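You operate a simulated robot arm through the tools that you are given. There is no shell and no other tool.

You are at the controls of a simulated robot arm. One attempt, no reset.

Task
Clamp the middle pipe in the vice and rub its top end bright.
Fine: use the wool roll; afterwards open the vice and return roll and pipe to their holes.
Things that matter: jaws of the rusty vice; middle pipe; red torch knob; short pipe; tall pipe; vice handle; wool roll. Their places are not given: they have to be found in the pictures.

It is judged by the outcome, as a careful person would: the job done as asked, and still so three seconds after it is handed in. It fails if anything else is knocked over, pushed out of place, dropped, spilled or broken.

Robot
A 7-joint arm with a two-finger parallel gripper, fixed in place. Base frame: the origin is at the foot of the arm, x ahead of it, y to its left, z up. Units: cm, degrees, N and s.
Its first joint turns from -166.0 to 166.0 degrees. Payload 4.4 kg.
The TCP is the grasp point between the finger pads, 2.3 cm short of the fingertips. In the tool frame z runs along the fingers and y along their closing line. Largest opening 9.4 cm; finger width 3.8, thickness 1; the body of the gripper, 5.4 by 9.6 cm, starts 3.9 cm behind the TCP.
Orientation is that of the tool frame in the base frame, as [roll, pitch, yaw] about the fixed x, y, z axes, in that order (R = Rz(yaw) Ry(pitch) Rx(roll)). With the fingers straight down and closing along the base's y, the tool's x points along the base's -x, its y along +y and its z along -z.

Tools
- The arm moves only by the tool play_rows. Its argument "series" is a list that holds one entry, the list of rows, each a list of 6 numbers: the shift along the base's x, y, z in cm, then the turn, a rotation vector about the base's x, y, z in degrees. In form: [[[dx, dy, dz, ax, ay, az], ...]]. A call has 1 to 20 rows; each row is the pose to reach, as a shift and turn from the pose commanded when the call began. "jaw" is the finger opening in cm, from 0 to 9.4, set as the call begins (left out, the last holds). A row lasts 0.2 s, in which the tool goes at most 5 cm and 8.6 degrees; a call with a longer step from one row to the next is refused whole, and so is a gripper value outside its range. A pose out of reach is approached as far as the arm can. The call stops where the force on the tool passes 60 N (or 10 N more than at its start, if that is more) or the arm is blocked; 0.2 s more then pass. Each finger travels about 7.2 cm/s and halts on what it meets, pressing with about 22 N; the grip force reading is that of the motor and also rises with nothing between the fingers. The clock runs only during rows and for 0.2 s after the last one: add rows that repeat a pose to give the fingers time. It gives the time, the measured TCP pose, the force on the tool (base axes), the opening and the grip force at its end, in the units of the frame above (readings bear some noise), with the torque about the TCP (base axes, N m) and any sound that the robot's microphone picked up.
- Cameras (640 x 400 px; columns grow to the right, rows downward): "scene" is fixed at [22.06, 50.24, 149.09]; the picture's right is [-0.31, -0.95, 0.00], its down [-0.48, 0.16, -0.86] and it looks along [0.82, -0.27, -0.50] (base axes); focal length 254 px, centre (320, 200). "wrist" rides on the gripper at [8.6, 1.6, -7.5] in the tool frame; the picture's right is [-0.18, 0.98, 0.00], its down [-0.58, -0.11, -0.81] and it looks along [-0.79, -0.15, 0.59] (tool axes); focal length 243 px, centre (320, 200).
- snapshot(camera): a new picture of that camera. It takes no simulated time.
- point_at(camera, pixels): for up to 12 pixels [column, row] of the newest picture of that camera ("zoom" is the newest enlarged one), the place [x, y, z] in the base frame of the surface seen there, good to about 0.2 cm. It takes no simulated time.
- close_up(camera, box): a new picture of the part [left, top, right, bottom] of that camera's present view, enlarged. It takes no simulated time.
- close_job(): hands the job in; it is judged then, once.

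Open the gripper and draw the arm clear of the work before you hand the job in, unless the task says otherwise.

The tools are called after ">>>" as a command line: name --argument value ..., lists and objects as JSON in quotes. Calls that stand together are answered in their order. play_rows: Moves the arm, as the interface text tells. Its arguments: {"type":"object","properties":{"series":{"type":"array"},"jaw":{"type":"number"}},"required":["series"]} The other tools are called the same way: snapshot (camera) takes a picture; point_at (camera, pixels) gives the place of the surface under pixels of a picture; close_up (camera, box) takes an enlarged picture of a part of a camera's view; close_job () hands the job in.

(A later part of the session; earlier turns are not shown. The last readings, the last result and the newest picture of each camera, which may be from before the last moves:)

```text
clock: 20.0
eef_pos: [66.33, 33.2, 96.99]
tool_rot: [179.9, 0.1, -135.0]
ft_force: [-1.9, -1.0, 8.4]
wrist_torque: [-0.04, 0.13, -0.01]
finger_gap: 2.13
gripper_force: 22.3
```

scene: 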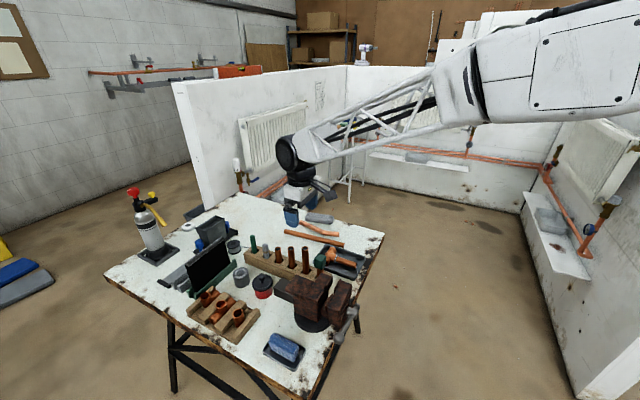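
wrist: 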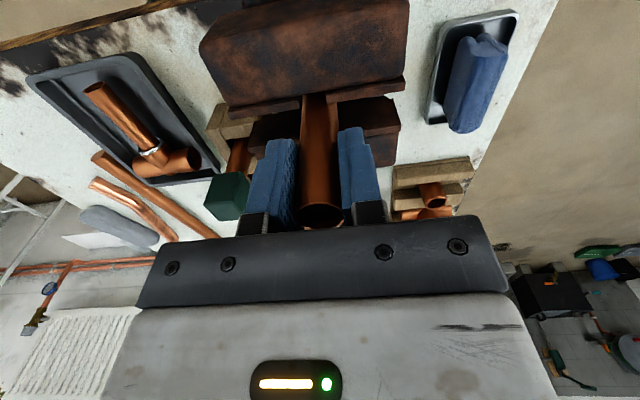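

Contact at 8 N upward: the pipe stands on the slide bar. I release it, opening to 5 cm, then look.

>>> play_rows --series '[[[0, 0, 0.05, 0, 0, 0], [0, 0, 0.05, 0, 0, 0], [0, 0, 0.05, 0, 0, 0]]]' --jaw 5

>>> play_rows --series '[[[0, 0, 1.5, 0, 0, 0], [0, 0, 4, 0, 0, 0], [0, 0, 7, 0, 0, 0], [0, 0, 10, 0, 0, 0], [0, 0, 12, 0, 0, 0]]]'

>>> close_up --camera "scene" --box '[270, 240, 370, 322]'

>>> snapshot --camera "wrist"

```text
clock: 20.8
eef_pos: [66.39, 33.02, 97.0]
tool_rot: [180.0, 0.0, -135.0]
ft_force: [0.2, 0.1, 0.3]
wrist_torque: [0.0, -0.01, 0.02]
finger_gap: 5.01
gripper_force: 0.1
```

```text
clock: 22.0
eef_pos: [66.31, 33.03, 109.09]
tool_rot: [180.0, -0.1, -135.0]
ft_force: [0.1, 0.7, -0.3]
wrist_torque: [-0.01, -0.01, 0.01]
finger_gap: 5.0
gripper_force: 0.0
```

```text
4.88 times, centred on (320, 281) of scene
```

zoom: 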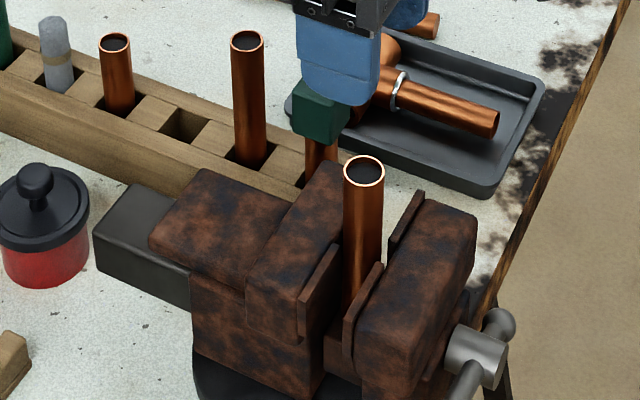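

```text
taken
```

wrist: 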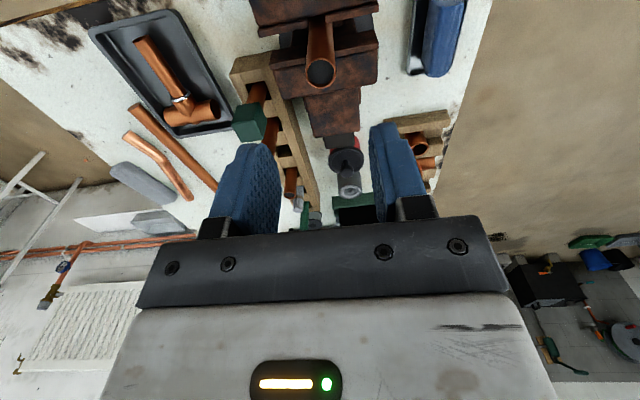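

The pipe stands upright in the notch, its top visible at zoom (363,170). Now I back away from the vice along -n, pitch the tool to point horizontally along +n towards the handle with fingers closed, and see whether this pose is reachable.

>>> play_rows --series '[[[-3, -1, 0, 5.3, -5.3, 0], [-6, -2, 0, 10.61, -10.61, 0], [-9, -3, 0, 15.91, -15.91, 0], [-12, -4, 0, 21.21, -21.21, 0], [-15.07, -5.2, 0, 26.52, -26.52, 0], [-15.07, -5.2, -2, 31.82, -31.82, 0], [-15.07, -5.2, -4, 37.12, -37.12, 0], [-15.07, -5.2, -6, 42.43, -42.43, 0], [-15.07, -5.2, -8, 47.73, -47.73, 0], [-15.07, -5.2, -8, 53.03, -53.03, 0], [-15.07, -5.2, -8, 58.34, -58.34, 0], [-15.07, -5.2, -8, 63.64, -63.64, 0], [-15.07, -5.2, -8, 63.64, -63.64, 0]]]' --jaw 0

>>> snapshot --camera "scene"

>>> snapshot --camera "wrist"

```text
clock: 24.8
eef_pos: [51.26, 28.0, 100.97]
tool_rot: [-20.0, 89.9, 25.0]
ft_force: [0.0, 0.7, -0.2]
wrist_torque: [0.0, 0.0, -0.01]
finger_gap: 0.0
gripper_force: 22.3
```

```text
taken
```

scene: 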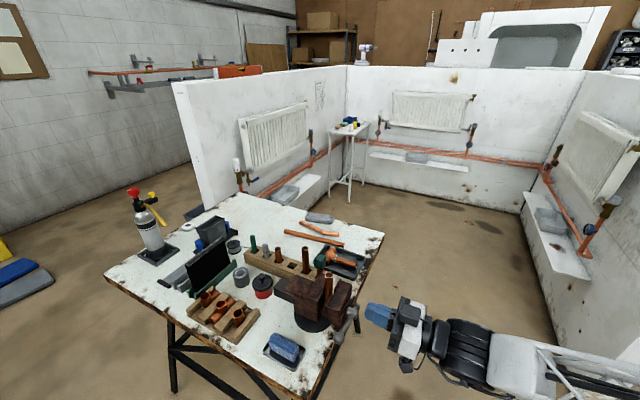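

```text
taken
```

wrist: 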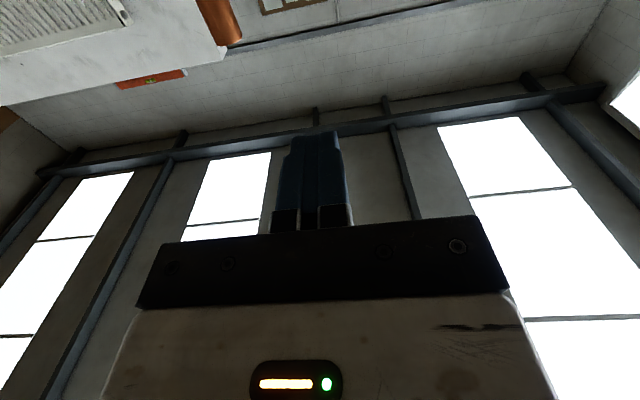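

The horizontal pose is reached without trouble. I now go down in front of the handle and advance so that the closed fingers lie just below the bar, left of the hub.

>>> play_rows --series '[[[0.1, -0.1, -3.7, 0, 0, 0], [0.2, -0.2, -7.4, 0, 0, 0], [0.3, -0.3, -11, 0, 0, 0], [0.3, -0.3, -14.72, 0, 0, 0], [0.3, -0.3, -14.72, 0, 0, 0], [1.71, 1.11, -14.72, 0, 0, 0], [3.12, 2.52, -14.72, 0, 0, 0], [4.54, 3.94, -14.72, 0, 0, 0], [4.54, 3.94, -14.72, 0, 0, 0]]]'

>>> close_up --camera "scene" --box '[290, 260, 410, 350]'

>>> snapshot --camera "wrist"

```text
clock: 26.8
eef_pos: [55.97, 31.88, 86.13]
tool_rot: [-164.5, 89.9, -119.6]
ft_force: [0.4, -0.2, -0.7]
wrist_torque: [0.02, -0.03, -0.02]
finger_gap: 0.01
gripper_force: 21.7
```

```text
4.44 times, centred on (350, 305) of scene
```

zoom: 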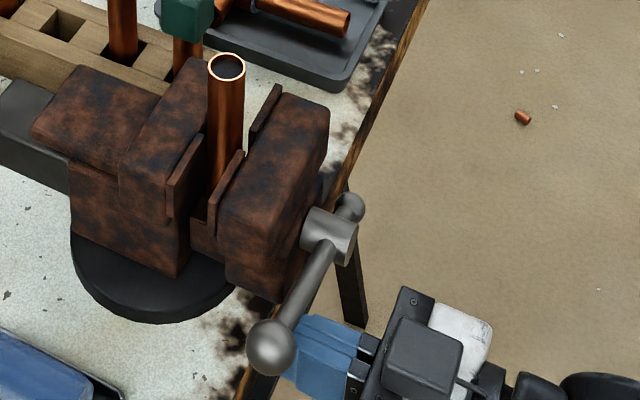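

```text
taken
```

wrist: 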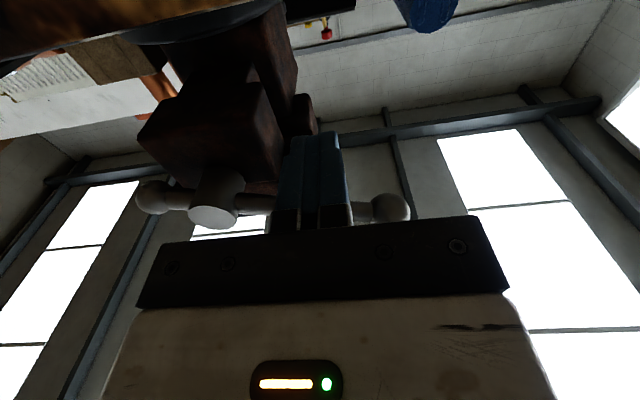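

The fingers are below the bar (wrist view: bar passes behind fingers, ball at (385,207), hub (215,205)). I push up along the arc a little, about 20°, and read force and jaw movement.

>>> play_rows --series '[[[-0.08, 0.08, 0.55, 0, 0, 0], [-0.14, 0.14, 1.12, 0, 0, 0], [-0.16, 0.16, 1.68, 0, 0, 0], [-0.14, 0.14, 2.25, 0, 0, 0], [-0.08, 0.08, 2.81, 0, 0, 0], [0, 0, 3.36, 0, 0, 0], [0, 0, 3.36, 0, 0, 0]]]'

>>> close_up --camera "scene" --box '[290, 260, 410, 350]'

```text
clock: 28.4
eef_pos: [55.87, 31.97, 89.62]
tool_rot: [-40.7, 90.0, 4.3]
ft_force: [-0.1, -0.3, -1.4]
wrist_torque: [-0.02, -0.02, 0.03]
finger_gap: 0.0
gripper_force: 21.5
```

```text
4.44 times, centred on (350, 305) of scene
```

zoom: 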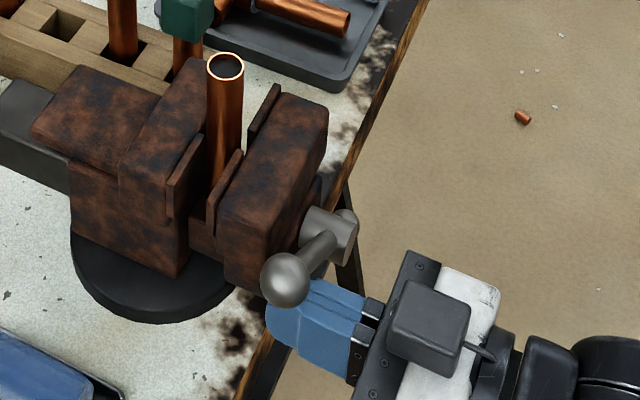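

The handle rose with hardly any force. I measure the jaw faces to see whether the gap changed.

>>> point_at --camera "zoom" --pixels '[[241, 152], [279, 86], [210, 205], [200, 136], [168, 185], [325, 110], [285, 278], [330, 230], [226, 55], [226, 80], [208, 68], [244, 68]]'

```text
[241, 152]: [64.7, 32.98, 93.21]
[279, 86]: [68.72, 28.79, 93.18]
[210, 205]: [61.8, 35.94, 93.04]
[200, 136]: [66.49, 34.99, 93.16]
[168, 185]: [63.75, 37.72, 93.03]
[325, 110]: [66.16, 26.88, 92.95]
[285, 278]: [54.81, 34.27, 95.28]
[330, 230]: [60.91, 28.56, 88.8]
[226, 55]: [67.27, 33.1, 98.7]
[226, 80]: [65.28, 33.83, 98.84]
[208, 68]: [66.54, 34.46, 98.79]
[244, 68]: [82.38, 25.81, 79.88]
```

The jaw moved less than 0.1 cm for ~20°, so this is a screw with small pitch. I continue clockwise over the top along the circle (radius 6.5) to the right side.

>>> play_rows --series '[[[0.46, -0.46, 1.57, 0, 0, 0], [1.19, -1.19, 2.92, 0, 0, 0], [2.14, -2.14, 3.95, 0, 0, 0], [3.25, -3.25, 4.6, 0, 0, 0], [4.44, -4.44, 4.82, 0, 0, 0], [5.63, -5.63, 4.6, 0, 0, 0], [6.74, -6.74, 3.95, 0, 0, 0], [7.69, -7.69, 2.92, 0, 0, 0], [8.42, -8.42, 1.57, 0, 0, 0], [8.88, -8.88, 0, 0, 0, 0], [8.88, -8.88, 0, 0, 0, 0]]]'

>>> close_up --camera "scene" --box '[290, 255, 410, 345]'

```text
clock: 30.5
eef_pos: [64.15, 23.59, 91.5]
tool_rot: [-24.4, 89.5, 20.8]
ft_force: [-14.5, 5.8, 15.2]
wrist_torque: [0.22, 0.0, 0.25]
finger_gap: 0.0
gripper_force: 21.9
stopped in row 10: the force on the tool passed its limit at 85 N (the readings are from after the stop); the commanded pose is now the measured one
```

```text
4.44 times, centred on (350, 300) of scene
```

zoom: 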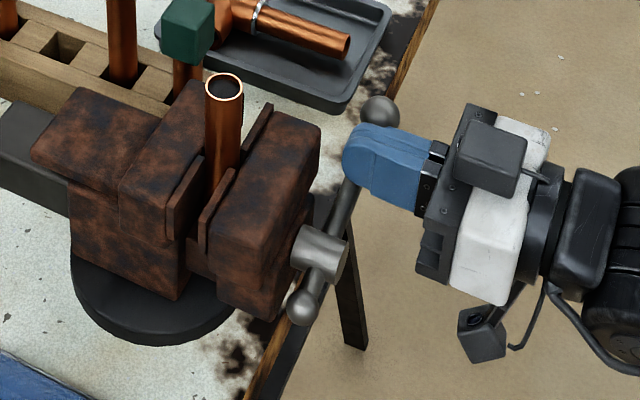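

The push stopped at a force limit with the handle now at the right (ball at zoom (380,110)), and the jaw gap looks narrower around the pipe. I measure the jaws and the pipe.

>>> point_at --camera "zoom" --pixels '[[232, 173], [270, 105], [203, 225], [200, 158], [168, 205], [315, 130], [380, 108], [320, 250], [300, 308], [345, 205], [224, 74], [224, 100]]'

>>> close_up --camera "scene" --box '[310, 265, 360, 305]'

```text
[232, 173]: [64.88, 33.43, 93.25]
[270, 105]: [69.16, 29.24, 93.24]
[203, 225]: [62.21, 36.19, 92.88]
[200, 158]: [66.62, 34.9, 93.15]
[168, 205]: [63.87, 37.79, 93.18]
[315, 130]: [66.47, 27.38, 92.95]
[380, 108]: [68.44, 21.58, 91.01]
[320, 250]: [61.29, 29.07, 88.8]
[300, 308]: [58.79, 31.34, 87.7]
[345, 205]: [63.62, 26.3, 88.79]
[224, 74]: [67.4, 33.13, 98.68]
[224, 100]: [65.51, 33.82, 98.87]
```

```text
10.00 times, centred on (335, 285) of scene
```

zoom: 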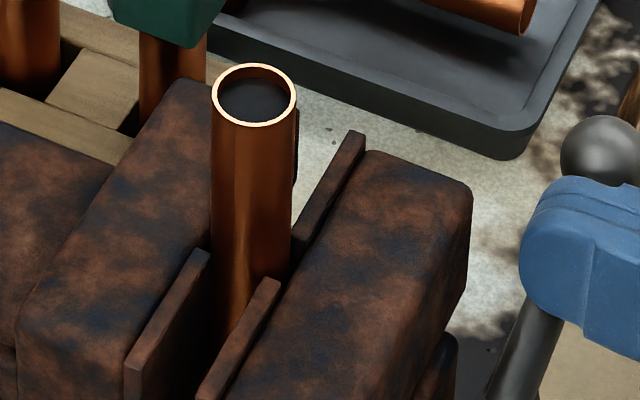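

The moving jaw advanced about 0.57 cm (≈1.3 cm per turn) and the pipe shifted 0.14 cm. To see whether the pipe is now clamped, I push on by small steps and watch the force.

>>> play_rows --series '[[[0.06, -0.06, -0.12, 0, 0, 0], [0.12, -0.12, -0.25, 0, 0, 0], [0.12, -0.12, -0.25, 0, 0, 0]]]'

>>> close_up --camera "scene" --box '[310, 265, 360, 305]'

```text
clock: 31.1
eef_pos: [64.38, 23.51, 91.5]
tool_rot: [-25.1, 89.2, 20.3]
ft_force: [-12.8, 6.7, 11.5]
wrist_torque: [0.18, -0.02, 0.16]
finger_gap: 0.02
gripper_force: 22.4
stopped in row 3: the force on the tool passed its limit at 62 N (the readings are from after the stop); the commanded pose is now the measured one
```

```text
10.00 times, centred on (335, 285) of scene
```

zoom: 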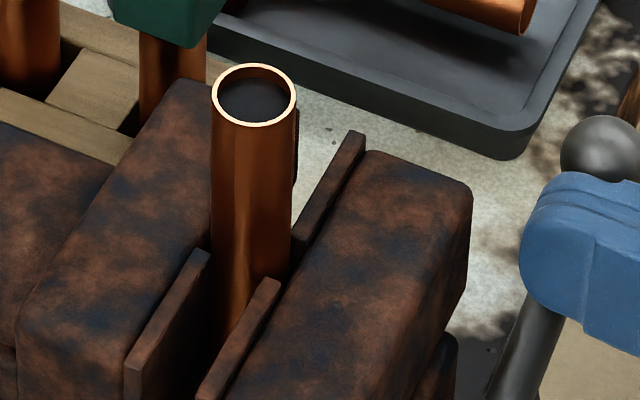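

The handle resists firmly (62 N for a 0.28 cm push), so the pipe seems clamped. I back the fingers off the bar, then withdraw along -n and look whether handle and jaw stay.

>>> play_rows --series '[[[-0.3, 0.3, 1, 0, 0, 0], [-0.5, 0.5, 1.8, 0, 0, 0], [-2.5, -1.5, 1.8, 0, 0, 0], [-4.5, -3.5, 1.8, 0, 0, 0], [-6.5, -5.5, 1.8, 0, 0, 0], [-8.5, -7.5, 1.8, 0, 0, 0], [-8.5, -7.5, 1.8, 0, 0, 0]]]'

>>> close_up --camera "scene" --box '[290, 255, 410, 345]'

>>> snapshot --camera "wrist"

```text
clock: 32.7
eef_pos: [55.73, 16.07, 93.16]
tool_rot: [-24.9, 89.4, 20.4]
ft_force: [-0.1, 0.4, 0.2]
wrist_torque: [-0.02, 0.06, -0.03]
finger_gap: 0.0
gripper_force: 22.0
```

```text
4.44 times, centred on (350, 300) of scene
```

zoom: 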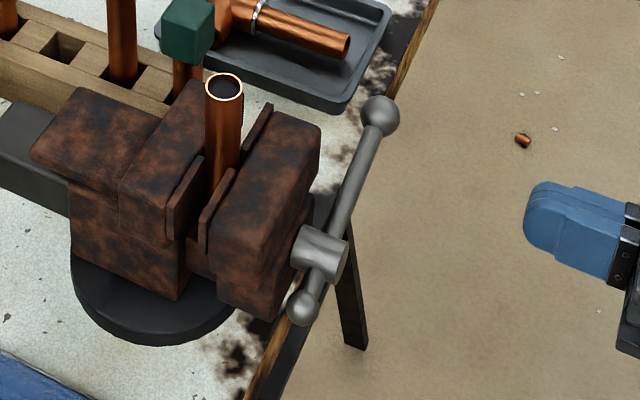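

```text
taken
```

wrist: 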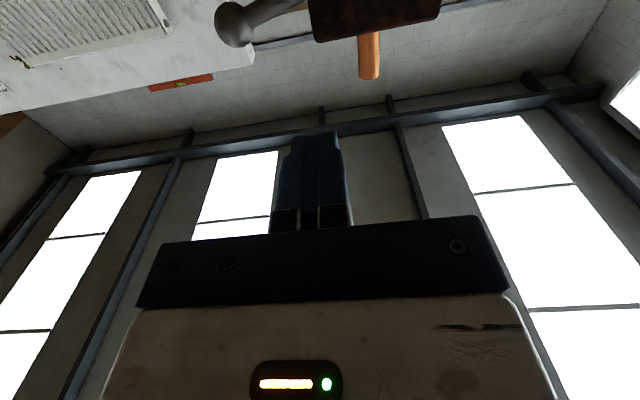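

The handle keeps its place. I measure its present geometry for the later opening, and the jaws again.

>>> point_at --camera "zoom" --pixels '[[380, 112], [370, 150], [355, 190], [345, 215], [320, 250], [300, 305], [232, 173], [270, 105], [224, 74], [224, 100], [207, 88], [242, 88]]'

>>> close_up --camera "scene" --box '[325, 268, 350, 288]'

```text
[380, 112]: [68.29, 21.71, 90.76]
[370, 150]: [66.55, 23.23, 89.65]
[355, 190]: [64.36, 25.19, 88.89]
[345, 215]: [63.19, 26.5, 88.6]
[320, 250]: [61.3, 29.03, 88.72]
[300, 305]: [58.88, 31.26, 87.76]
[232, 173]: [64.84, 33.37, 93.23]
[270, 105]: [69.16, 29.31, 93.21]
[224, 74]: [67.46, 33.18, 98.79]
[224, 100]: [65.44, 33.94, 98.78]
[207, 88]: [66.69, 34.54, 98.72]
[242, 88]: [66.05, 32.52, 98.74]
```

```text
16.00 times, centred on (338, 278) of scene
```

zoom: 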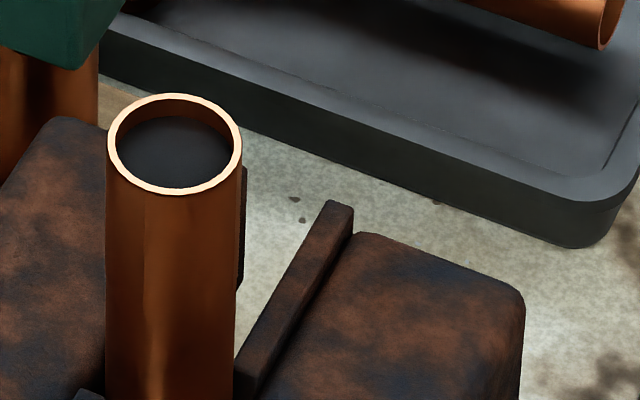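

Bar now at about 14° on the right, pipe top at z≈98.75 around (66.3, 33.4). I raise the arm, pitch the tool back to straight down, and go above the pipe to test the clamping.

>>> play_rows --series '[[[-1, -1, 4, 0, 0, 0], [-1, -1, 8, -5.3, 5.3, 0], [-1, -1, 12, -10.61, 10.61, 0], [-1, -1, 16, -15.91, 15.91, 0], [0, 0, 19, -21.21, 21.21, 0], [1, 2, 19, -26.52, 26.52, 0], [2, 4, 19, -31.82, 31.82, 0], [3, 6, 19, -37.12, 37.12, 0], [4, 8, 19, -42.43, 42.43, 0], [5, 10, 19, -47.73, 47.73, 0], [6, 12, 19, -53.03, 53.03, 0], [7, 14, 19, -58.34, 58.34, 0], [8.5, 16, 19, -63.64, 63.64, 0], [10.42, 17.3, 19, -63.64, 63.64, 0], [10.42, 17.3, 19, -63.64, 63.64, 0]]]' --jaw 5

>>> snapshot --camera "wrist"

>>> close_up --camera "wrist" --box '[260, 0, 380, 100]'

```text
clock: 35.9
eef_pos: [66.41, 33.27, 112.39]
tool_rot: [179.7, 0.6, -134.7]
ft_force: [0.1, 0.7, 0.0]
wrist_torque: [-0.04, 0.03, -0.01]
finger_gap: 4.99
gripper_force: 0.1
```

```text
taken
```

wrist: 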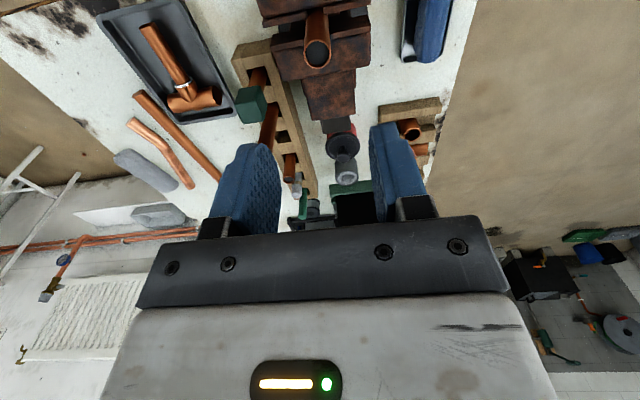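

```text
4.00 times, centred on (320, 50) of wrist
```

zoom: 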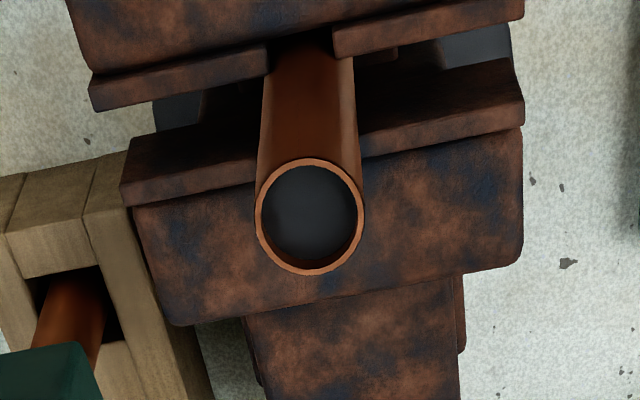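

The pipe stands between the notches and looks straight. I measure its rim and the present jaw gap from above.

>>> point_at --camera "zoom" --pixels '[[259, 212], [359, 212], [308, 162], [309, 271], [262, 70], [338, 50], [252, 160], [365, 150], [200, 85], [430, 35], [200, 165], [450, 110]]'

>>> play_rows --series '[[[0, 0, 0, -0.64, 0.21, -0.3], [0, 0, 0, -0.64, 0.21, -0.3]]]'

```text
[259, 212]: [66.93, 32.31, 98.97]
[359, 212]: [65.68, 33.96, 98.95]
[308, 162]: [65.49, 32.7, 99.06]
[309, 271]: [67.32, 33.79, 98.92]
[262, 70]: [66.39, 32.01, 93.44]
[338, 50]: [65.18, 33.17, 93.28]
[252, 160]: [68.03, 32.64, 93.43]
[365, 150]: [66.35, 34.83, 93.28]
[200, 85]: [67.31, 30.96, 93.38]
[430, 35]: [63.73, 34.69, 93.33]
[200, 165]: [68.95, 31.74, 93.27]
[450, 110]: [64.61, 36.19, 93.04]
```

```text
clock: 36.5
eef_pos: [66.4, 33.14, 112.36]
tool_rot: [179.9, 0.0, -135.1]
ft_force: [0.6, 0.3, 0.0]
wrist_torque: [-0.01, 0.0, -0.04]
finger_gap: 4.97
gripper_force: 0.0
```

Pipe top centre is (66.35, 33.2, 98.97). I descend around it for a gentle pull test of the clamping.

>>> play_rows --series '[[[0.06, -0.11, -4, 0, 0, 0], [0.06, -0.11, -8, 0, 0, 0], [0.06, -0.11, -12, 0, 0, 0], [0.06, -0.11, -15, 0, 0, 0], [0.06, -0.11, -15, 0, 0, 0]]]'

>>> play_rows --series '[[[0, 0, 0, 0, 0, 0], [0, 0, 0, 0, 0, 0], [0, 0, 0, 0, 0, 0], [0, 0, 0, 0, 0, 0]]]' --jaw 1.2

>>> play_rows --series '[[[0, 0, 0.05, 0, 0, 0], [0, 0, 0.1, 0, 0, 0], [0, 0, 0.1, 0, 0, 0]]]'

```text
clock: 37.7
eef_pos: [66.62, 33.02, 97.25]
tool_rot: [180.0, 0.0, -134.9]
ft_force: [0.1, 0.1, -0.7]
wrist_torque: [-0.03, 0.0, -0.03]
finger_gap: 4.98
gripper_force: 0.0
```

```text
clock: 38.7
eef_pos: [66.48, 33.04, 97.45]
tool_rot: [180.0, 0.1, -134.9]
ft_force: [-21.0, 19.2, 6.4]
wrist_torque: [0.66, 0.68, 0.06]
finger_gap: 2.17
gripper_force: 22.3
```

```text
clock: 39.5
eef_pos: [66.62, 33.08, 97.29]
tool_rot: [180.0, 0.2, -135.0]
ft_force: [0.1, 13.6, 1.5]
wrist_torque: [0.6, -0.01, 0.02]
finger_gap: 2.13
gripper_force: 22.3
```

Gripping shows the pipe resists sideways (28 N), but the 0.1 cm pull showed little downward force. I pull 0.3 cm and look for resistance.

>>> play_rows --series '[[[0, 0, 0.1, 0, 0, 0], [0, 0, 0.2, 0, 0, 0], [0, 0, 0.3, 0, 0, 0]]]'

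>>> close_up --camera "scene" --box '[310, 255, 360, 295]'

```text
clock: 40.3
eef_pos: [66.42, 33.13, 97.7]
tool_rot: [180.0, 0.0, -135.0]
ft_force: [8.3, 3.2, -7.1]
wrist_torque: [0.05, -0.27, -0.03]
finger_gap: 2.09
gripper_force: 21.9
```

```text
10.00 times, centred on (335, 275) of scene
```

zoom: 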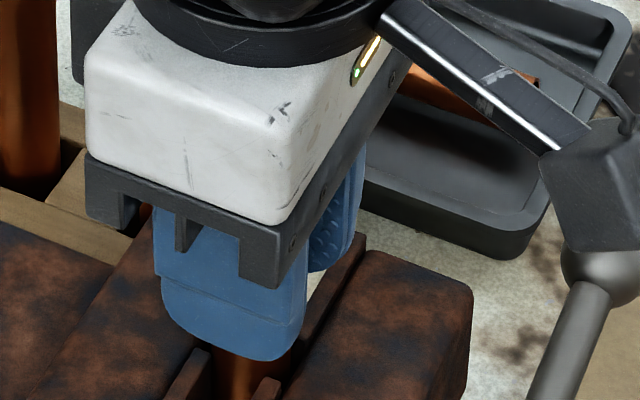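

The pull gave only 7 N, so the pipe may have slid up. I release and measure the rim height again.

>>> play_rows --series '[[[0, 0, 0, 0, 0, 0], [0, 0, 0, 0, 0, 0], [0, 0, 0, 0, 0, 0]]]' --jaw 5

>>> play_rows --series '[[[0, 0, 3, 0, 0, 0], [0, 0, 6, 0, 0, 0], [0, 0, 9, 0, 0, 0], [0, 0, 12, 0, 0, 0], [0, 0, 14.6, 0, 0, 0], [0, 0, 14.6, 0, 0, 0]]]'

>>> close_up --camera "wrist" --box '[260, 0, 380, 100]'

>>> point_at --camera "zoom" --pixels '[[259, 212], [359, 212], [308, 162], [309, 271], [262, 70], [338, 50], [252, 160], [365, 150], [200, 85], [430, 35], [200, 165], [450, 110]]'

>>> close_up --camera "scene" --box '[310, 265, 360, 305]'

```text
clock: 41.1
eef_pos: [66.29, 33.14, 97.67]
tool_rot: [-180.0, -0.1, -135.0]
ft_force: [0.0, 0.3, 0.1]
wrist_torque: [-0.03, 0.0, -0.03]
finger_gap: 5.0
gripper_force: 0.1
```

```text
clock: 42.5
eef_pos: [66.23, 33.26, 112.27]
tool_rot: [-180.0, 0.0, -135.0]
ft_force: [0.1, -0.4, 0.6]
wrist_torque: [0.02, 0.03, -0.02]
finger_gap: 5.0
gripper_force: 0.1
```

```text
4.00 times, centred on (320, 50) of wrist
```

zoom: 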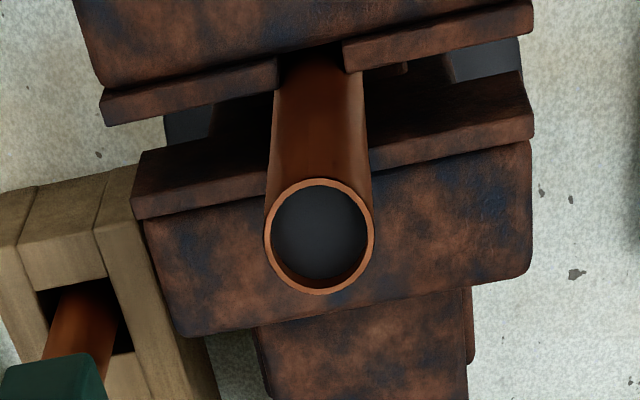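

```text
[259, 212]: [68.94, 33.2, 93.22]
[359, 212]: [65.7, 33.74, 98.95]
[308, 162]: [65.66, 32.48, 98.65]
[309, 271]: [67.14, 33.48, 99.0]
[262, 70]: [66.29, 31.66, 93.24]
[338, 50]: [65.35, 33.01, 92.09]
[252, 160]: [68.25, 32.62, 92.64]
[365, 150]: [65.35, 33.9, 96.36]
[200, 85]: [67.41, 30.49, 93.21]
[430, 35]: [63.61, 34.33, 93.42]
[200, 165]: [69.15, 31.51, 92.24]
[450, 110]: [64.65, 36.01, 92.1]
```

```text
10.00 times, centred on (335, 285) of scene
```

zoom: 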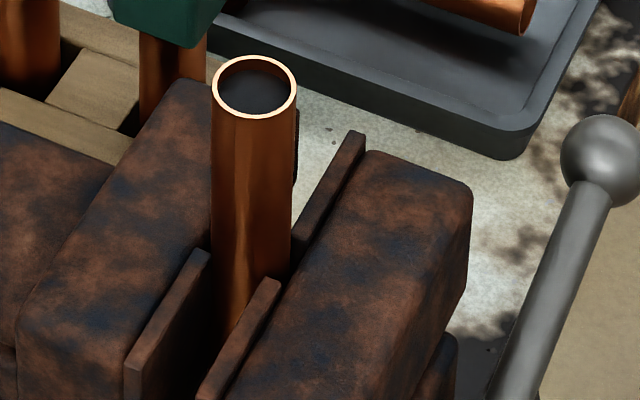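

Comparing scene zooms, the pipe slid up about 0.3 cm and centred itself a little, so the clamping is weak now; the handle should be tightened further. First I measure the rim precisely again.

>>> close_up --camera "wrist" --box '[280, 0, 360, 80]'

>>> point_at --camera "wrist" --pixels '[[326.5, 58.5], [353.5, 58.5]]'

```text
5.00 times, centred on (320, 40) of wrist
```

zoom: 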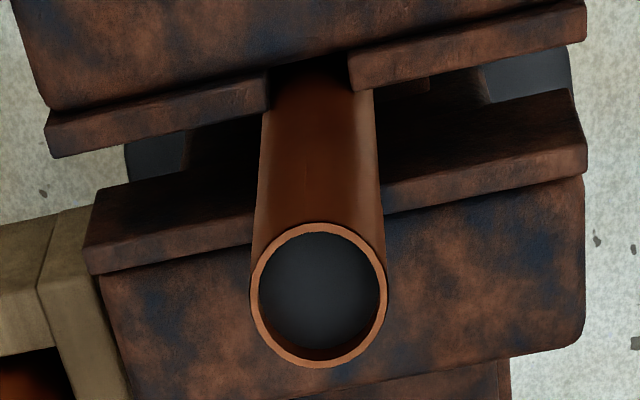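

```text
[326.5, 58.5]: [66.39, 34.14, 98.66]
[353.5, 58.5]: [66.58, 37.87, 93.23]
```

I measure the rim in this 5x zoom: left (254,292), right (384,292), top (318,227), bottom (318,362), plus plate edges near the pipe.

>>> point_at --camera "zoom" --pixels '[[254, 292], [384, 292], [318, 228], [318, 362], [262, 92], [354, 72], [246, 230], [392, 190], [100, 135], [550, 30], [130, 230], [550, 150]]'

```text
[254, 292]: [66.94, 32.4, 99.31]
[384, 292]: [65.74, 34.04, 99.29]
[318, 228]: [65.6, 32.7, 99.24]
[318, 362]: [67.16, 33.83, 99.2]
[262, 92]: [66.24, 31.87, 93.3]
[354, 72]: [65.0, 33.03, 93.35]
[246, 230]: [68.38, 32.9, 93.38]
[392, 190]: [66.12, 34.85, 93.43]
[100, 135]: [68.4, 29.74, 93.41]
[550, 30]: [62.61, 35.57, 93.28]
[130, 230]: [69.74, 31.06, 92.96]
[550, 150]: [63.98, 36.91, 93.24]
```

The rim centre is (66.36, 33.24, 99.27), well centred on the notch now. The bar points right at ~13°, so I can tighten further by pressing it down from above with closed fingertips; I move over it at t≈30.9, n≈63.

>>> play_rows --series '[[[0.01, -3.5, 0, 0, 0, 0], [0.03, -7, 0, 0, 0, 0], [0.04, -10.5, 0, 0, 0, 0], [0.04, -10.5, -4.5, 0, 0, 0], [0.04, -10.5, -9, 0, 0, 0], [0.04, -10.5, -13.5, 0, 0, 0], [0.04, -10.5, -17, 0, 0, 0], [0.04, -10.5, -18.5, 0, 0, 0], [0.04, -10.5, -18.5, 0, 0, 0]]]' --jaw 0

>>> close_up --camera "scene" --box '[290, 240, 410, 330]'

>>> snapshot --camera "wrist"

```text
clock: 44.5
eef_pos: [66.32, 22.37, 93.6]
tool_rot: [-179.9, 0.1, -135.0]
ft_force: [-0.6, 0.2, -0.7]
wrist_torque: [0.03, 0.01, 0.02]
finger_gap: 0.01
gripper_force: 22.2
```

```text
4.44 times, centred on (350, 285) of scene
```

zoom: 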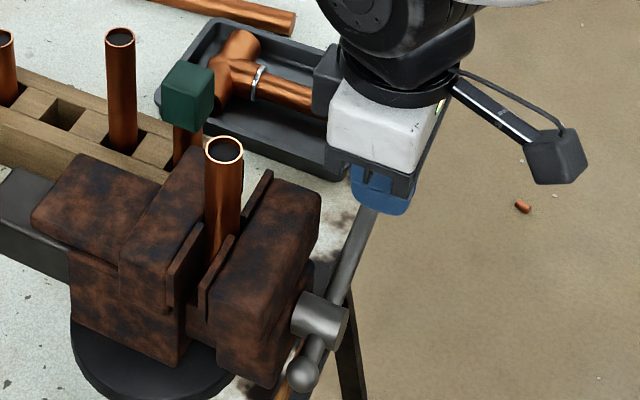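

```text
taken
```

wrist: 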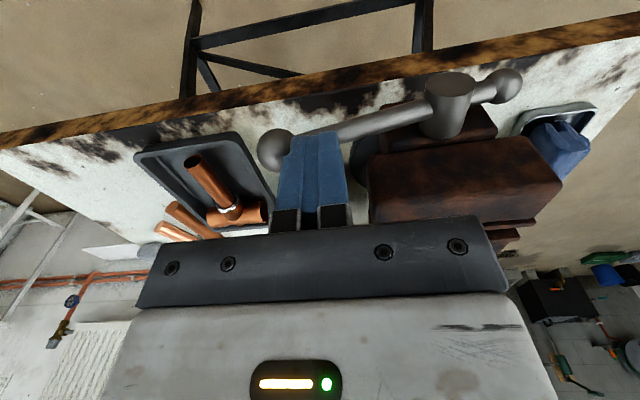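

The closed fingertips are above the bar next to the ball (wrist (315,140) vs ball (275,150)). I press down in small steps.

>>> play_rows --series '[[[0, 0, -0.6, 0, 0, 0], [0, 0, -1.2, 0, 0, 0], [0, 0, -1.6, 0, 0, 0], [0, 0, -1.9, 0, 0, 0], [0, 0, -2.2, 0, 0, 0], [0, 0, -2.5, 0, 0, 0], [0, 0, -2.5, 0, 0, 0]]]'

>>> snapshot --camera "wrist"

>>> close_up --camera "scene" --box '[290, 240, 410, 330]'

```text
clock: 45.4
eef_pos: [66.56, 22.48, 92.49]
tool_rot: [-179.9, 0.3, -135.0]
ft_force: [-21.6, -3.5, 22.2]
wrist_torque: [-0.11, 0.24, -0.08]
finger_gap: 0.0
gripper_force: 21.6
stopped in row 4: the force on the tool passed its limit at 69 N (the readings are from after the stop); the commanded pose is now the measured one
```

```text
taken
```

wrist: 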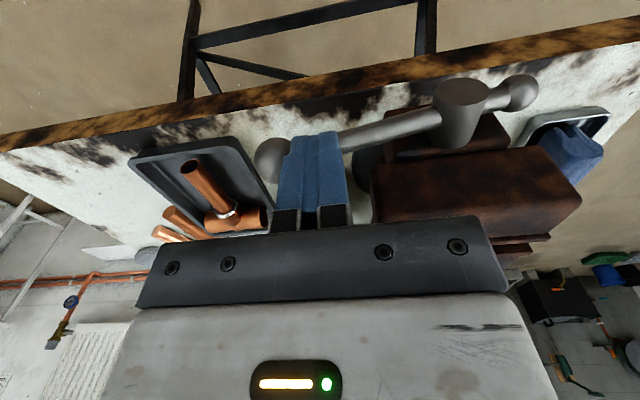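

```text
4.44 times, centred on (350, 285) of scene
```

zoom: 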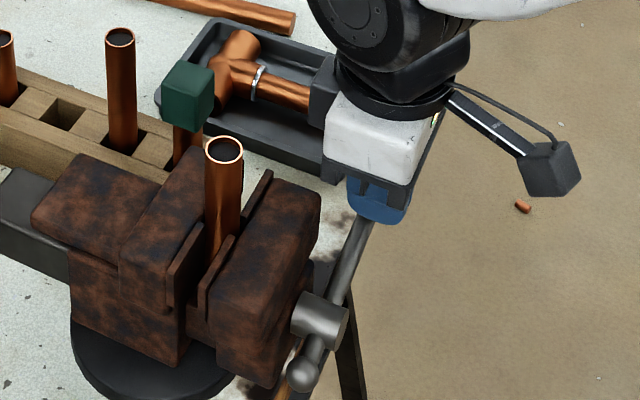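

The handle resists at 69 N and did not turn further: it has come about 150° and sits against its end, with the jaw closed on the pipe. I withdraw upward and go toward the wool roll, testing whether the arm reaches above it with the tool straight down.

>>> play_rows --series '[[[-0.2, 0.1, 2, 0, 0, 0], [-0.2, 0.1, 6, 0, 0, 0], [0, 0.1, 11, 0, 0, 0], [0, 0.1, 16, 0, 0, 0], [0, 0.1, 20, 0, 0, 0], [3, 3.3, 20, 0, 0, 0], [6, 6.6, 20, 0, 0, 0], [9, 10, 20, 0, 0, 0], [12, 13.3, 20, 0, 0, 0], [15, 16, 20, 0, 0, 0], [18, 18.5, 20, 0, 0, 0], [21, 20.5, 20, 0, 0, 0], [24, 22, 20, 0, 0, 0], [27.24, 24.12, 20, 0, 0, 0], [27.24, 24.12, 20, 0, 0, 0]]]' --jaw 5.5

>>> close_up --camera "scene" --box '[310, 265, 360, 305]'

>>> snapshot --camera "wrist"

```text
clock: 48.6
eef_pos: [93.85, 46.29, 112.32]
tool_rot: [-179.9, 0.3, -134.9]
ft_force: [0.4, -0.1, 0.0]
wrist_torque: [0.02, -0.02, 0.01]
finger_gap: 5.51
gripper_force: 0.1
```

```text
10.00 times, centred on (335, 285) of scene
```

zoom: 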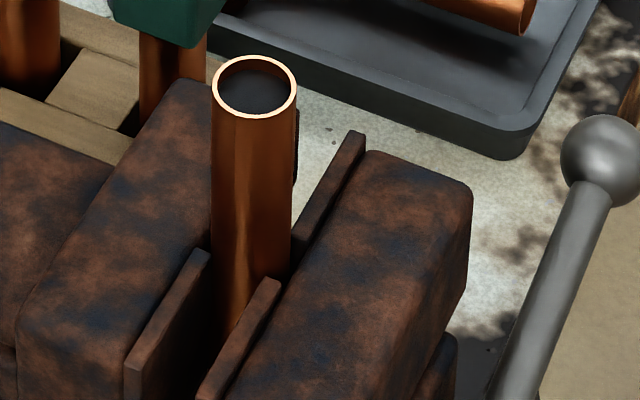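

```text
taken
```

wrist: 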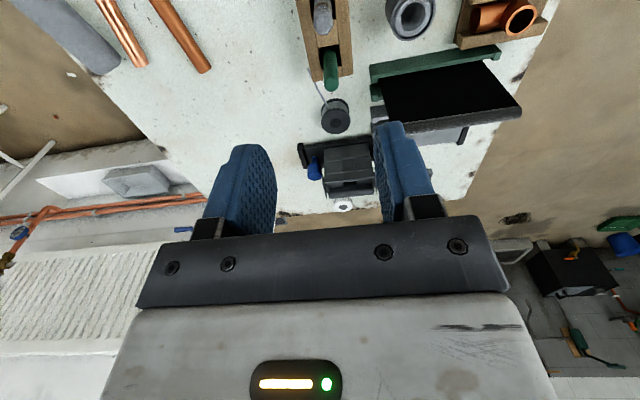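

The arm reaches (93.85, 46.29) with the tool straight down. The roll is at the top of the wrist picture (322,15); I enlarge and measure it.

>>> close_up --camera "wrist" --box '[280, 0, 370, 60]'

```text
6.67 times, centred on (325, 30) of wrist
```

zoom: 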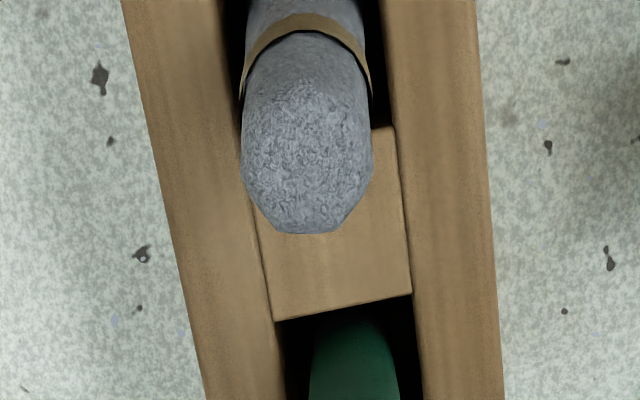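

The roll's woolly top is at (305,160) of the zoom. I measure its edges and the rack around it.

>>> point_at --camera "zoom" --pixels '[[246, 150], [370, 150], [305, 130], [305, 180], [305, 228], [305, 100], [305, 60], [215, 150], [400, 140], [270, 318], [408, 295], [150, 100]]'

>>> close_up --camera "scene" --box '[250, 235, 285, 263]'

>>> point_at --camera "zoom" --pixels '[[260, 80], [280, 120], [320, 60]]'

```text
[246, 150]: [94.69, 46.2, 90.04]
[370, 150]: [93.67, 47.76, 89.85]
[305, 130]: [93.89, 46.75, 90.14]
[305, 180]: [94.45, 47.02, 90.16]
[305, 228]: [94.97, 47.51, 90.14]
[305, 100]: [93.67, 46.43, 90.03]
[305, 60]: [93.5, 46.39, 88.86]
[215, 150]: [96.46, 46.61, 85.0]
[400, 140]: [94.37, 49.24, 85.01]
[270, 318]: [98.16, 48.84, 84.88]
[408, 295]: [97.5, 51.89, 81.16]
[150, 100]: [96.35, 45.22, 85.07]
```

```text
14.29 times, centred on (268, 249) of scene
```

zoom: 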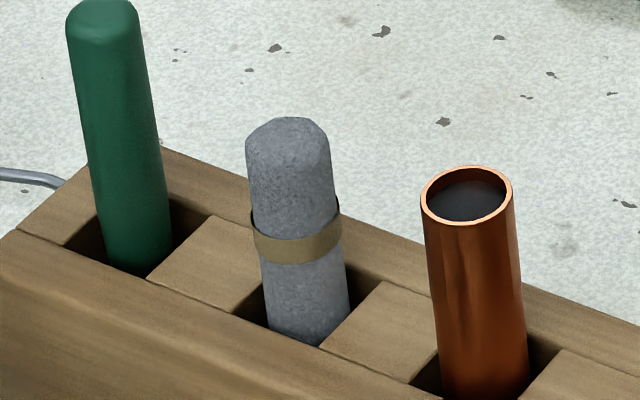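

```text
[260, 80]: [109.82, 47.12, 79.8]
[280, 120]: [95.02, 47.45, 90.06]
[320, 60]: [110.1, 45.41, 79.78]
```

The roll's axis is near (94.2, 46.95), top z≈90.1, about 2 cm thick. I descend to z=100 above it and check whether the arm still reaches truly.

>>> play_rows --series '[[[0.1, 0.1, -3, 0, 0, 0], [0.2, 0.2, -6, 0, 0, 0], [0.39, 0.35, -9, 0, 0, 0], [0.39, 0.35, -12.5, 0, 0, 0], [0.39, 0.35, -12.5, 0, 0, 0], [0.39, 0.35, -12.5, 0, 0, 0]]]'

>>> snapshot --camera "wrist"

>>> snapshot --camera "scene"

```text
clock: 50.0
eef_pos: [94.25, 46.96, 99.64]
tool_rot: [-179.9, 0.1, -135.0]
ft_force: [0.1, 0.1, 0.1]
wrist_torque: [0.01, 0.03, 0.01]
finger_gap: 5.49
gripper_force: 0.0
```

```text
taken
```

wrist: 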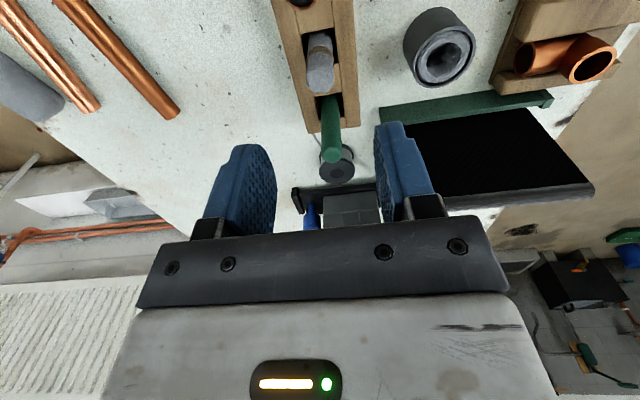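

```text
taken
```

scene: 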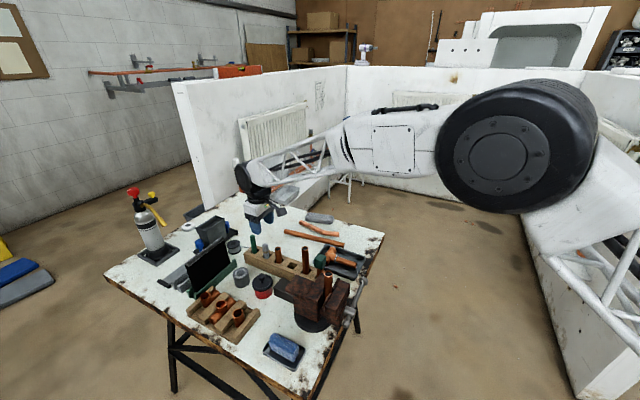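

The pose at z≈99.7 is reached exactly. I go down to z=94 and check again.

>>> play_rows --series '[[[0, 0, -2, 0, 0, 0], [0, 0, -4, 0, 0, 0], [0, 0, -6, 0, 0, 0], [0, 0, -6, 0, 0, 0]]]'

>>> close_up --camera "wrist" --box '[240, 60, 400, 230]'

>>> close_up --camera "scene" --box '[230, 205, 310, 270]'

```text
clock: 51.0
eef_pos: [94.11, 46.92, 93.78]
tool_rot: [-179.9, 0.2, -135.0]
ft_force: [0.7, -0.1, -0.6]
wrist_torque: [-0.01, 0.03, 0.02]
finger_gap: 5.53
gripper_force: 0.1
```

```text
2.35 times, centred on (320, 145) of wrist
```

zoom: 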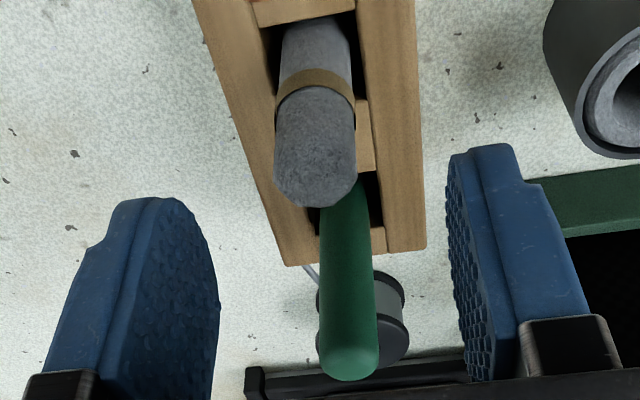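

```text
6.15 times, centred on (270, 238) of scene
```

zoom: 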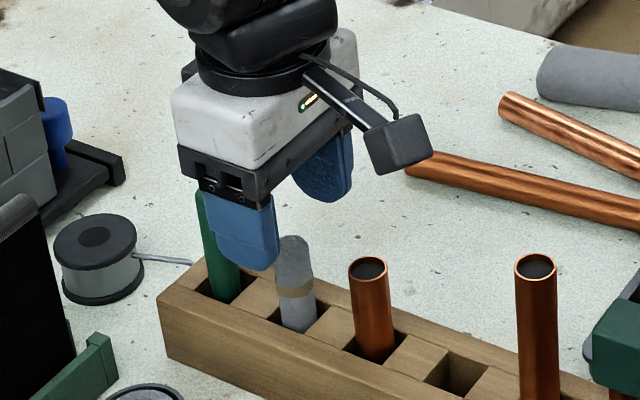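

The fingers line up around the roll. Before gripping, I check the other grey ring-shaped item near (240,280) in the scene picture to be sure which one is the wool roll.

>>> close_up --camera "scene" --box '[225, 262, 285, 304]'

>>> close_up --camera "wrist" --box '[370, 0, 500, 100]'

```text
9.52 times, centred on (255, 283) of scene
```

zoom: 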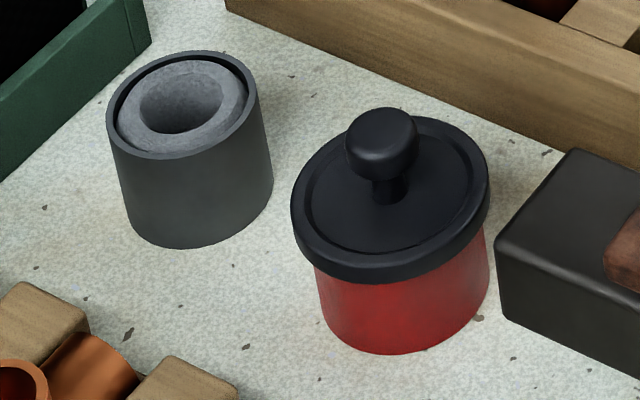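

```text
4.00 times, centred on (435, 50) of wrist
```

zoom: 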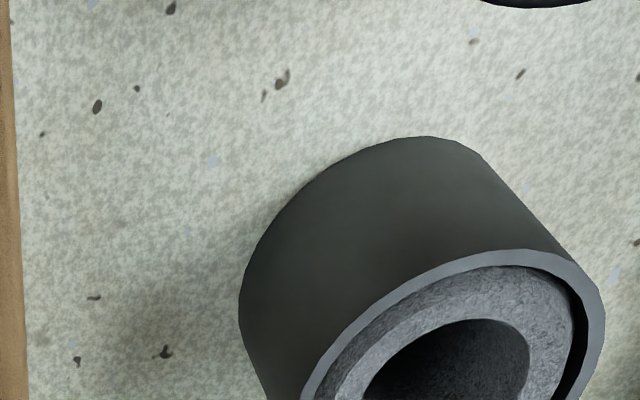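

That is a wool-lined can, not a roll; the banded grey roll standing in the rack hole is the wool roll. I descend and grip it.

>>> play_rows --series '[[[0, 0, -2, 0, 0, 0], [0, 0, -4, 0, 0, 0], [0, 0, -5.2, 0, 0, 0], [0, 0, -5.2, 0, 0, 0]]]'

>>> close_up --camera "scene" --box '[230, 205, 310, 270]'

>>> close_up --camera "wrist" --box '[240, 100, 400, 230]'

```text
clock: 52.0
eef_pos: [94.13, 46.95, 88.63]
tool_rot: [-179.9, 0.3, -135.0]
ft_force: [0.1, 0.7, 0.0]
wrist_torque: [0.02, 0.0, -0.01]
finger_gap: 5.51
gripper_force: 0.0
```

```text
6.15 times, centred on (270, 238) of scene
```

zoom: 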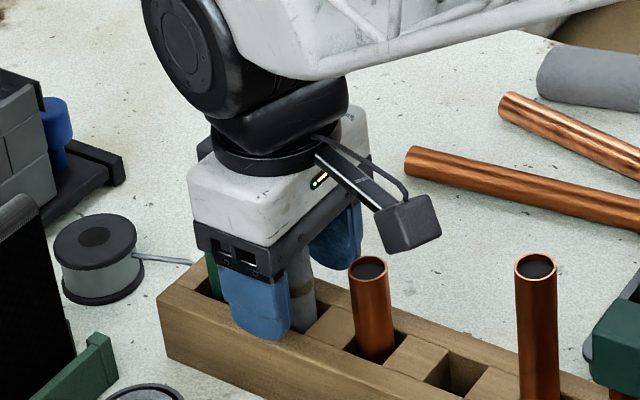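

```text
3.08 times, centred on (320, 165) of wrist
```

zoom: 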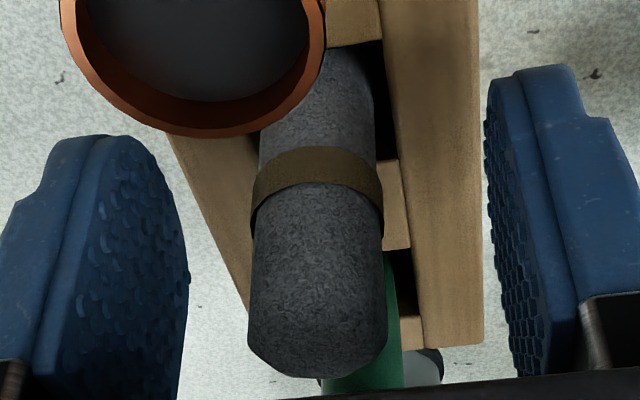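

The roll stands between the pads. I close on it.

>>> play_rows --series '[[[0, 0, 0, 0, 0, 0], [0, 0, 0, 0, 0, 0], [0, 0, 0, 0, 0, 0], [0, 0, 0, 0, 0, 0]]]' --jaw 1

```text
clock: 53.0
eef_pos: [94.14, 46.85, 88.57]
tool_rot: [-179.9, 0.2, -135.1]
ft_force: [-0.1, 0.1, 0.5]
wrist_torque: [-0.03, 0.01, 0.0]
finger_gap: 1.97
gripper_force: 22.1
```

Gap 1.97 cm at 22 N: the roll is held. I lift it straight up 14 cm.

>>> play_rows --series '[[[0, 0, 1, 0, 0, 0], [0, 0, 3, 0, 0, 0], [0, 0, 5, 0, 0, 0], [0, 0, 7, 0, 0, 0], [0, 0, 9, 0, 0, 0], [0, 0, 11, 0, 0, 0], [0, 0, 13, 0, 0, 0], [0, 0, 16, 0, 0, 0], [0, 0, 19, 0, 0, 0], [0, 0, 19, 0, 0, 0]]]'

>>> close_up --camera "scene" --box '[220, 165, 320, 247]'

>>> close_up --camera "wrist" --box '[240, 0, 400, 230]'

```text
clock: 55.2
eef_pos: [94.35, 47.03, 107.38]
tool_rot: [-179.8, 0.2, -134.9]
ft_force: [0.3, -0.3, 0.1]
wrist_torque: [-0.01, 0.0, 0.01]
finger_gap: 1.93
gripper_force: 22.4
```

```text
4.88 times, centred on (270, 206) of scene
```

zoom: 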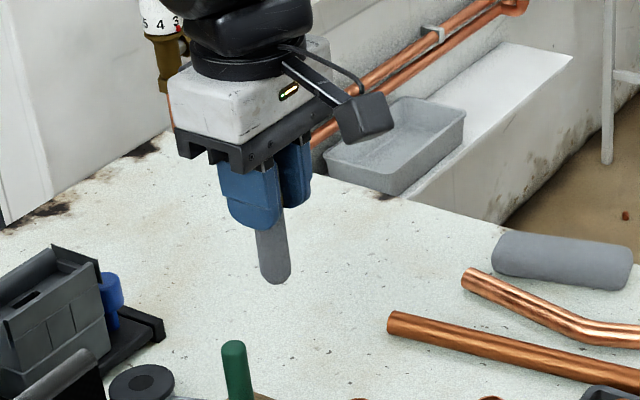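

```text
1.74 times, centred on (320, 115) of wrist
```

zoom: 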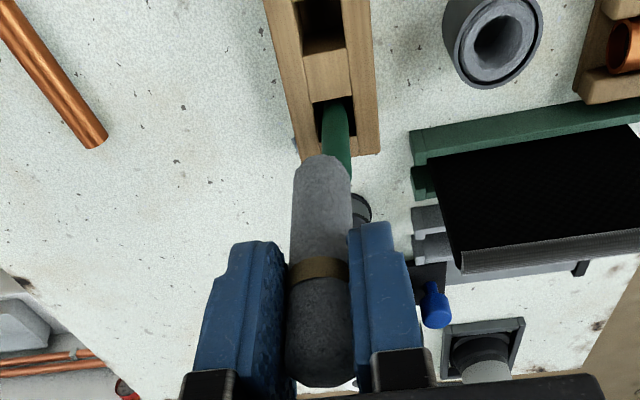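

The roll hangs straight with its lower half free. I measure its lower end and the vacant hole for the later return.

>>> close_up --camera "wrist" --box '[290, 0, 350, 40]'

>>> point_at --camera "zoom" --pixels '[[150, 30], [450, 30], [300, 100], [240, 250], [400, 220], [320, 200], [200, 150], [420, 100]]'

>>> close_up --camera "scene" --box '[260, 200, 300, 230]'

>>> point_at --camera "zoom" --pixels '[[260, 300], [270, 350], [265, 380], [255, 250]]'

```text
10.00 times, centred on (320, 20) of wrist
```

zoom: 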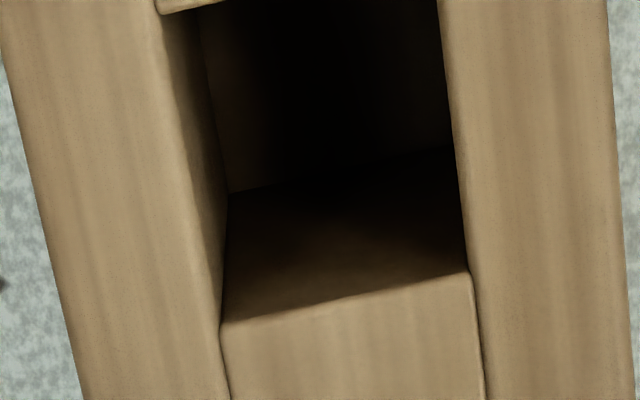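

```text
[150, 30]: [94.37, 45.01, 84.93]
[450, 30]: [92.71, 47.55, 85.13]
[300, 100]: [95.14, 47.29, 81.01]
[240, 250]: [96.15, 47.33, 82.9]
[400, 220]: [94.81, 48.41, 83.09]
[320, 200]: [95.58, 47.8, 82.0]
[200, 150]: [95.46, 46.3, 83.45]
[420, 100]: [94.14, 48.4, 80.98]
```

```text
13.33 times, centred on (280, 215) of scene
```

zoom: 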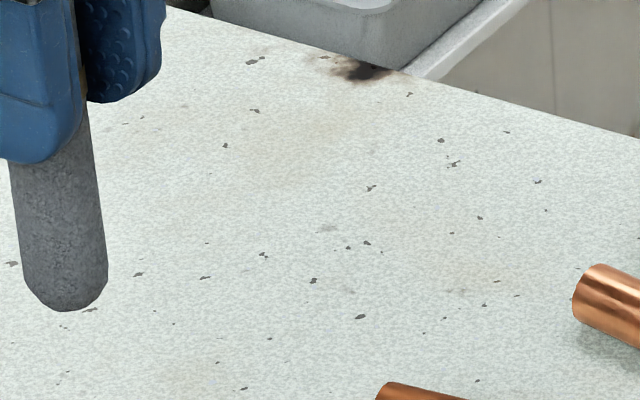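

```text
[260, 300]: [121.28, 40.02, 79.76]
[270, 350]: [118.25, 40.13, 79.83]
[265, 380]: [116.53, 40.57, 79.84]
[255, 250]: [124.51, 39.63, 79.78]
```

The roll's lower end is at (65,300) in this scene zoom; I measure it.

>>> point_at --camera "zoom" --pixels '[[65, 300], [60, 250], [65, 200], [60, 175], [25, 250], [98, 250], [75, 150], [120, 60]]'

```text
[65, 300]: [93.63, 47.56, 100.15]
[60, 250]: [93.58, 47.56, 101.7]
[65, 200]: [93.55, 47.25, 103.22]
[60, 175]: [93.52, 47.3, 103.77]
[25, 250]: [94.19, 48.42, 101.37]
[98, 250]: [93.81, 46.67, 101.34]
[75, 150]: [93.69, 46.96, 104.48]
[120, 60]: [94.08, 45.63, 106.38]
```

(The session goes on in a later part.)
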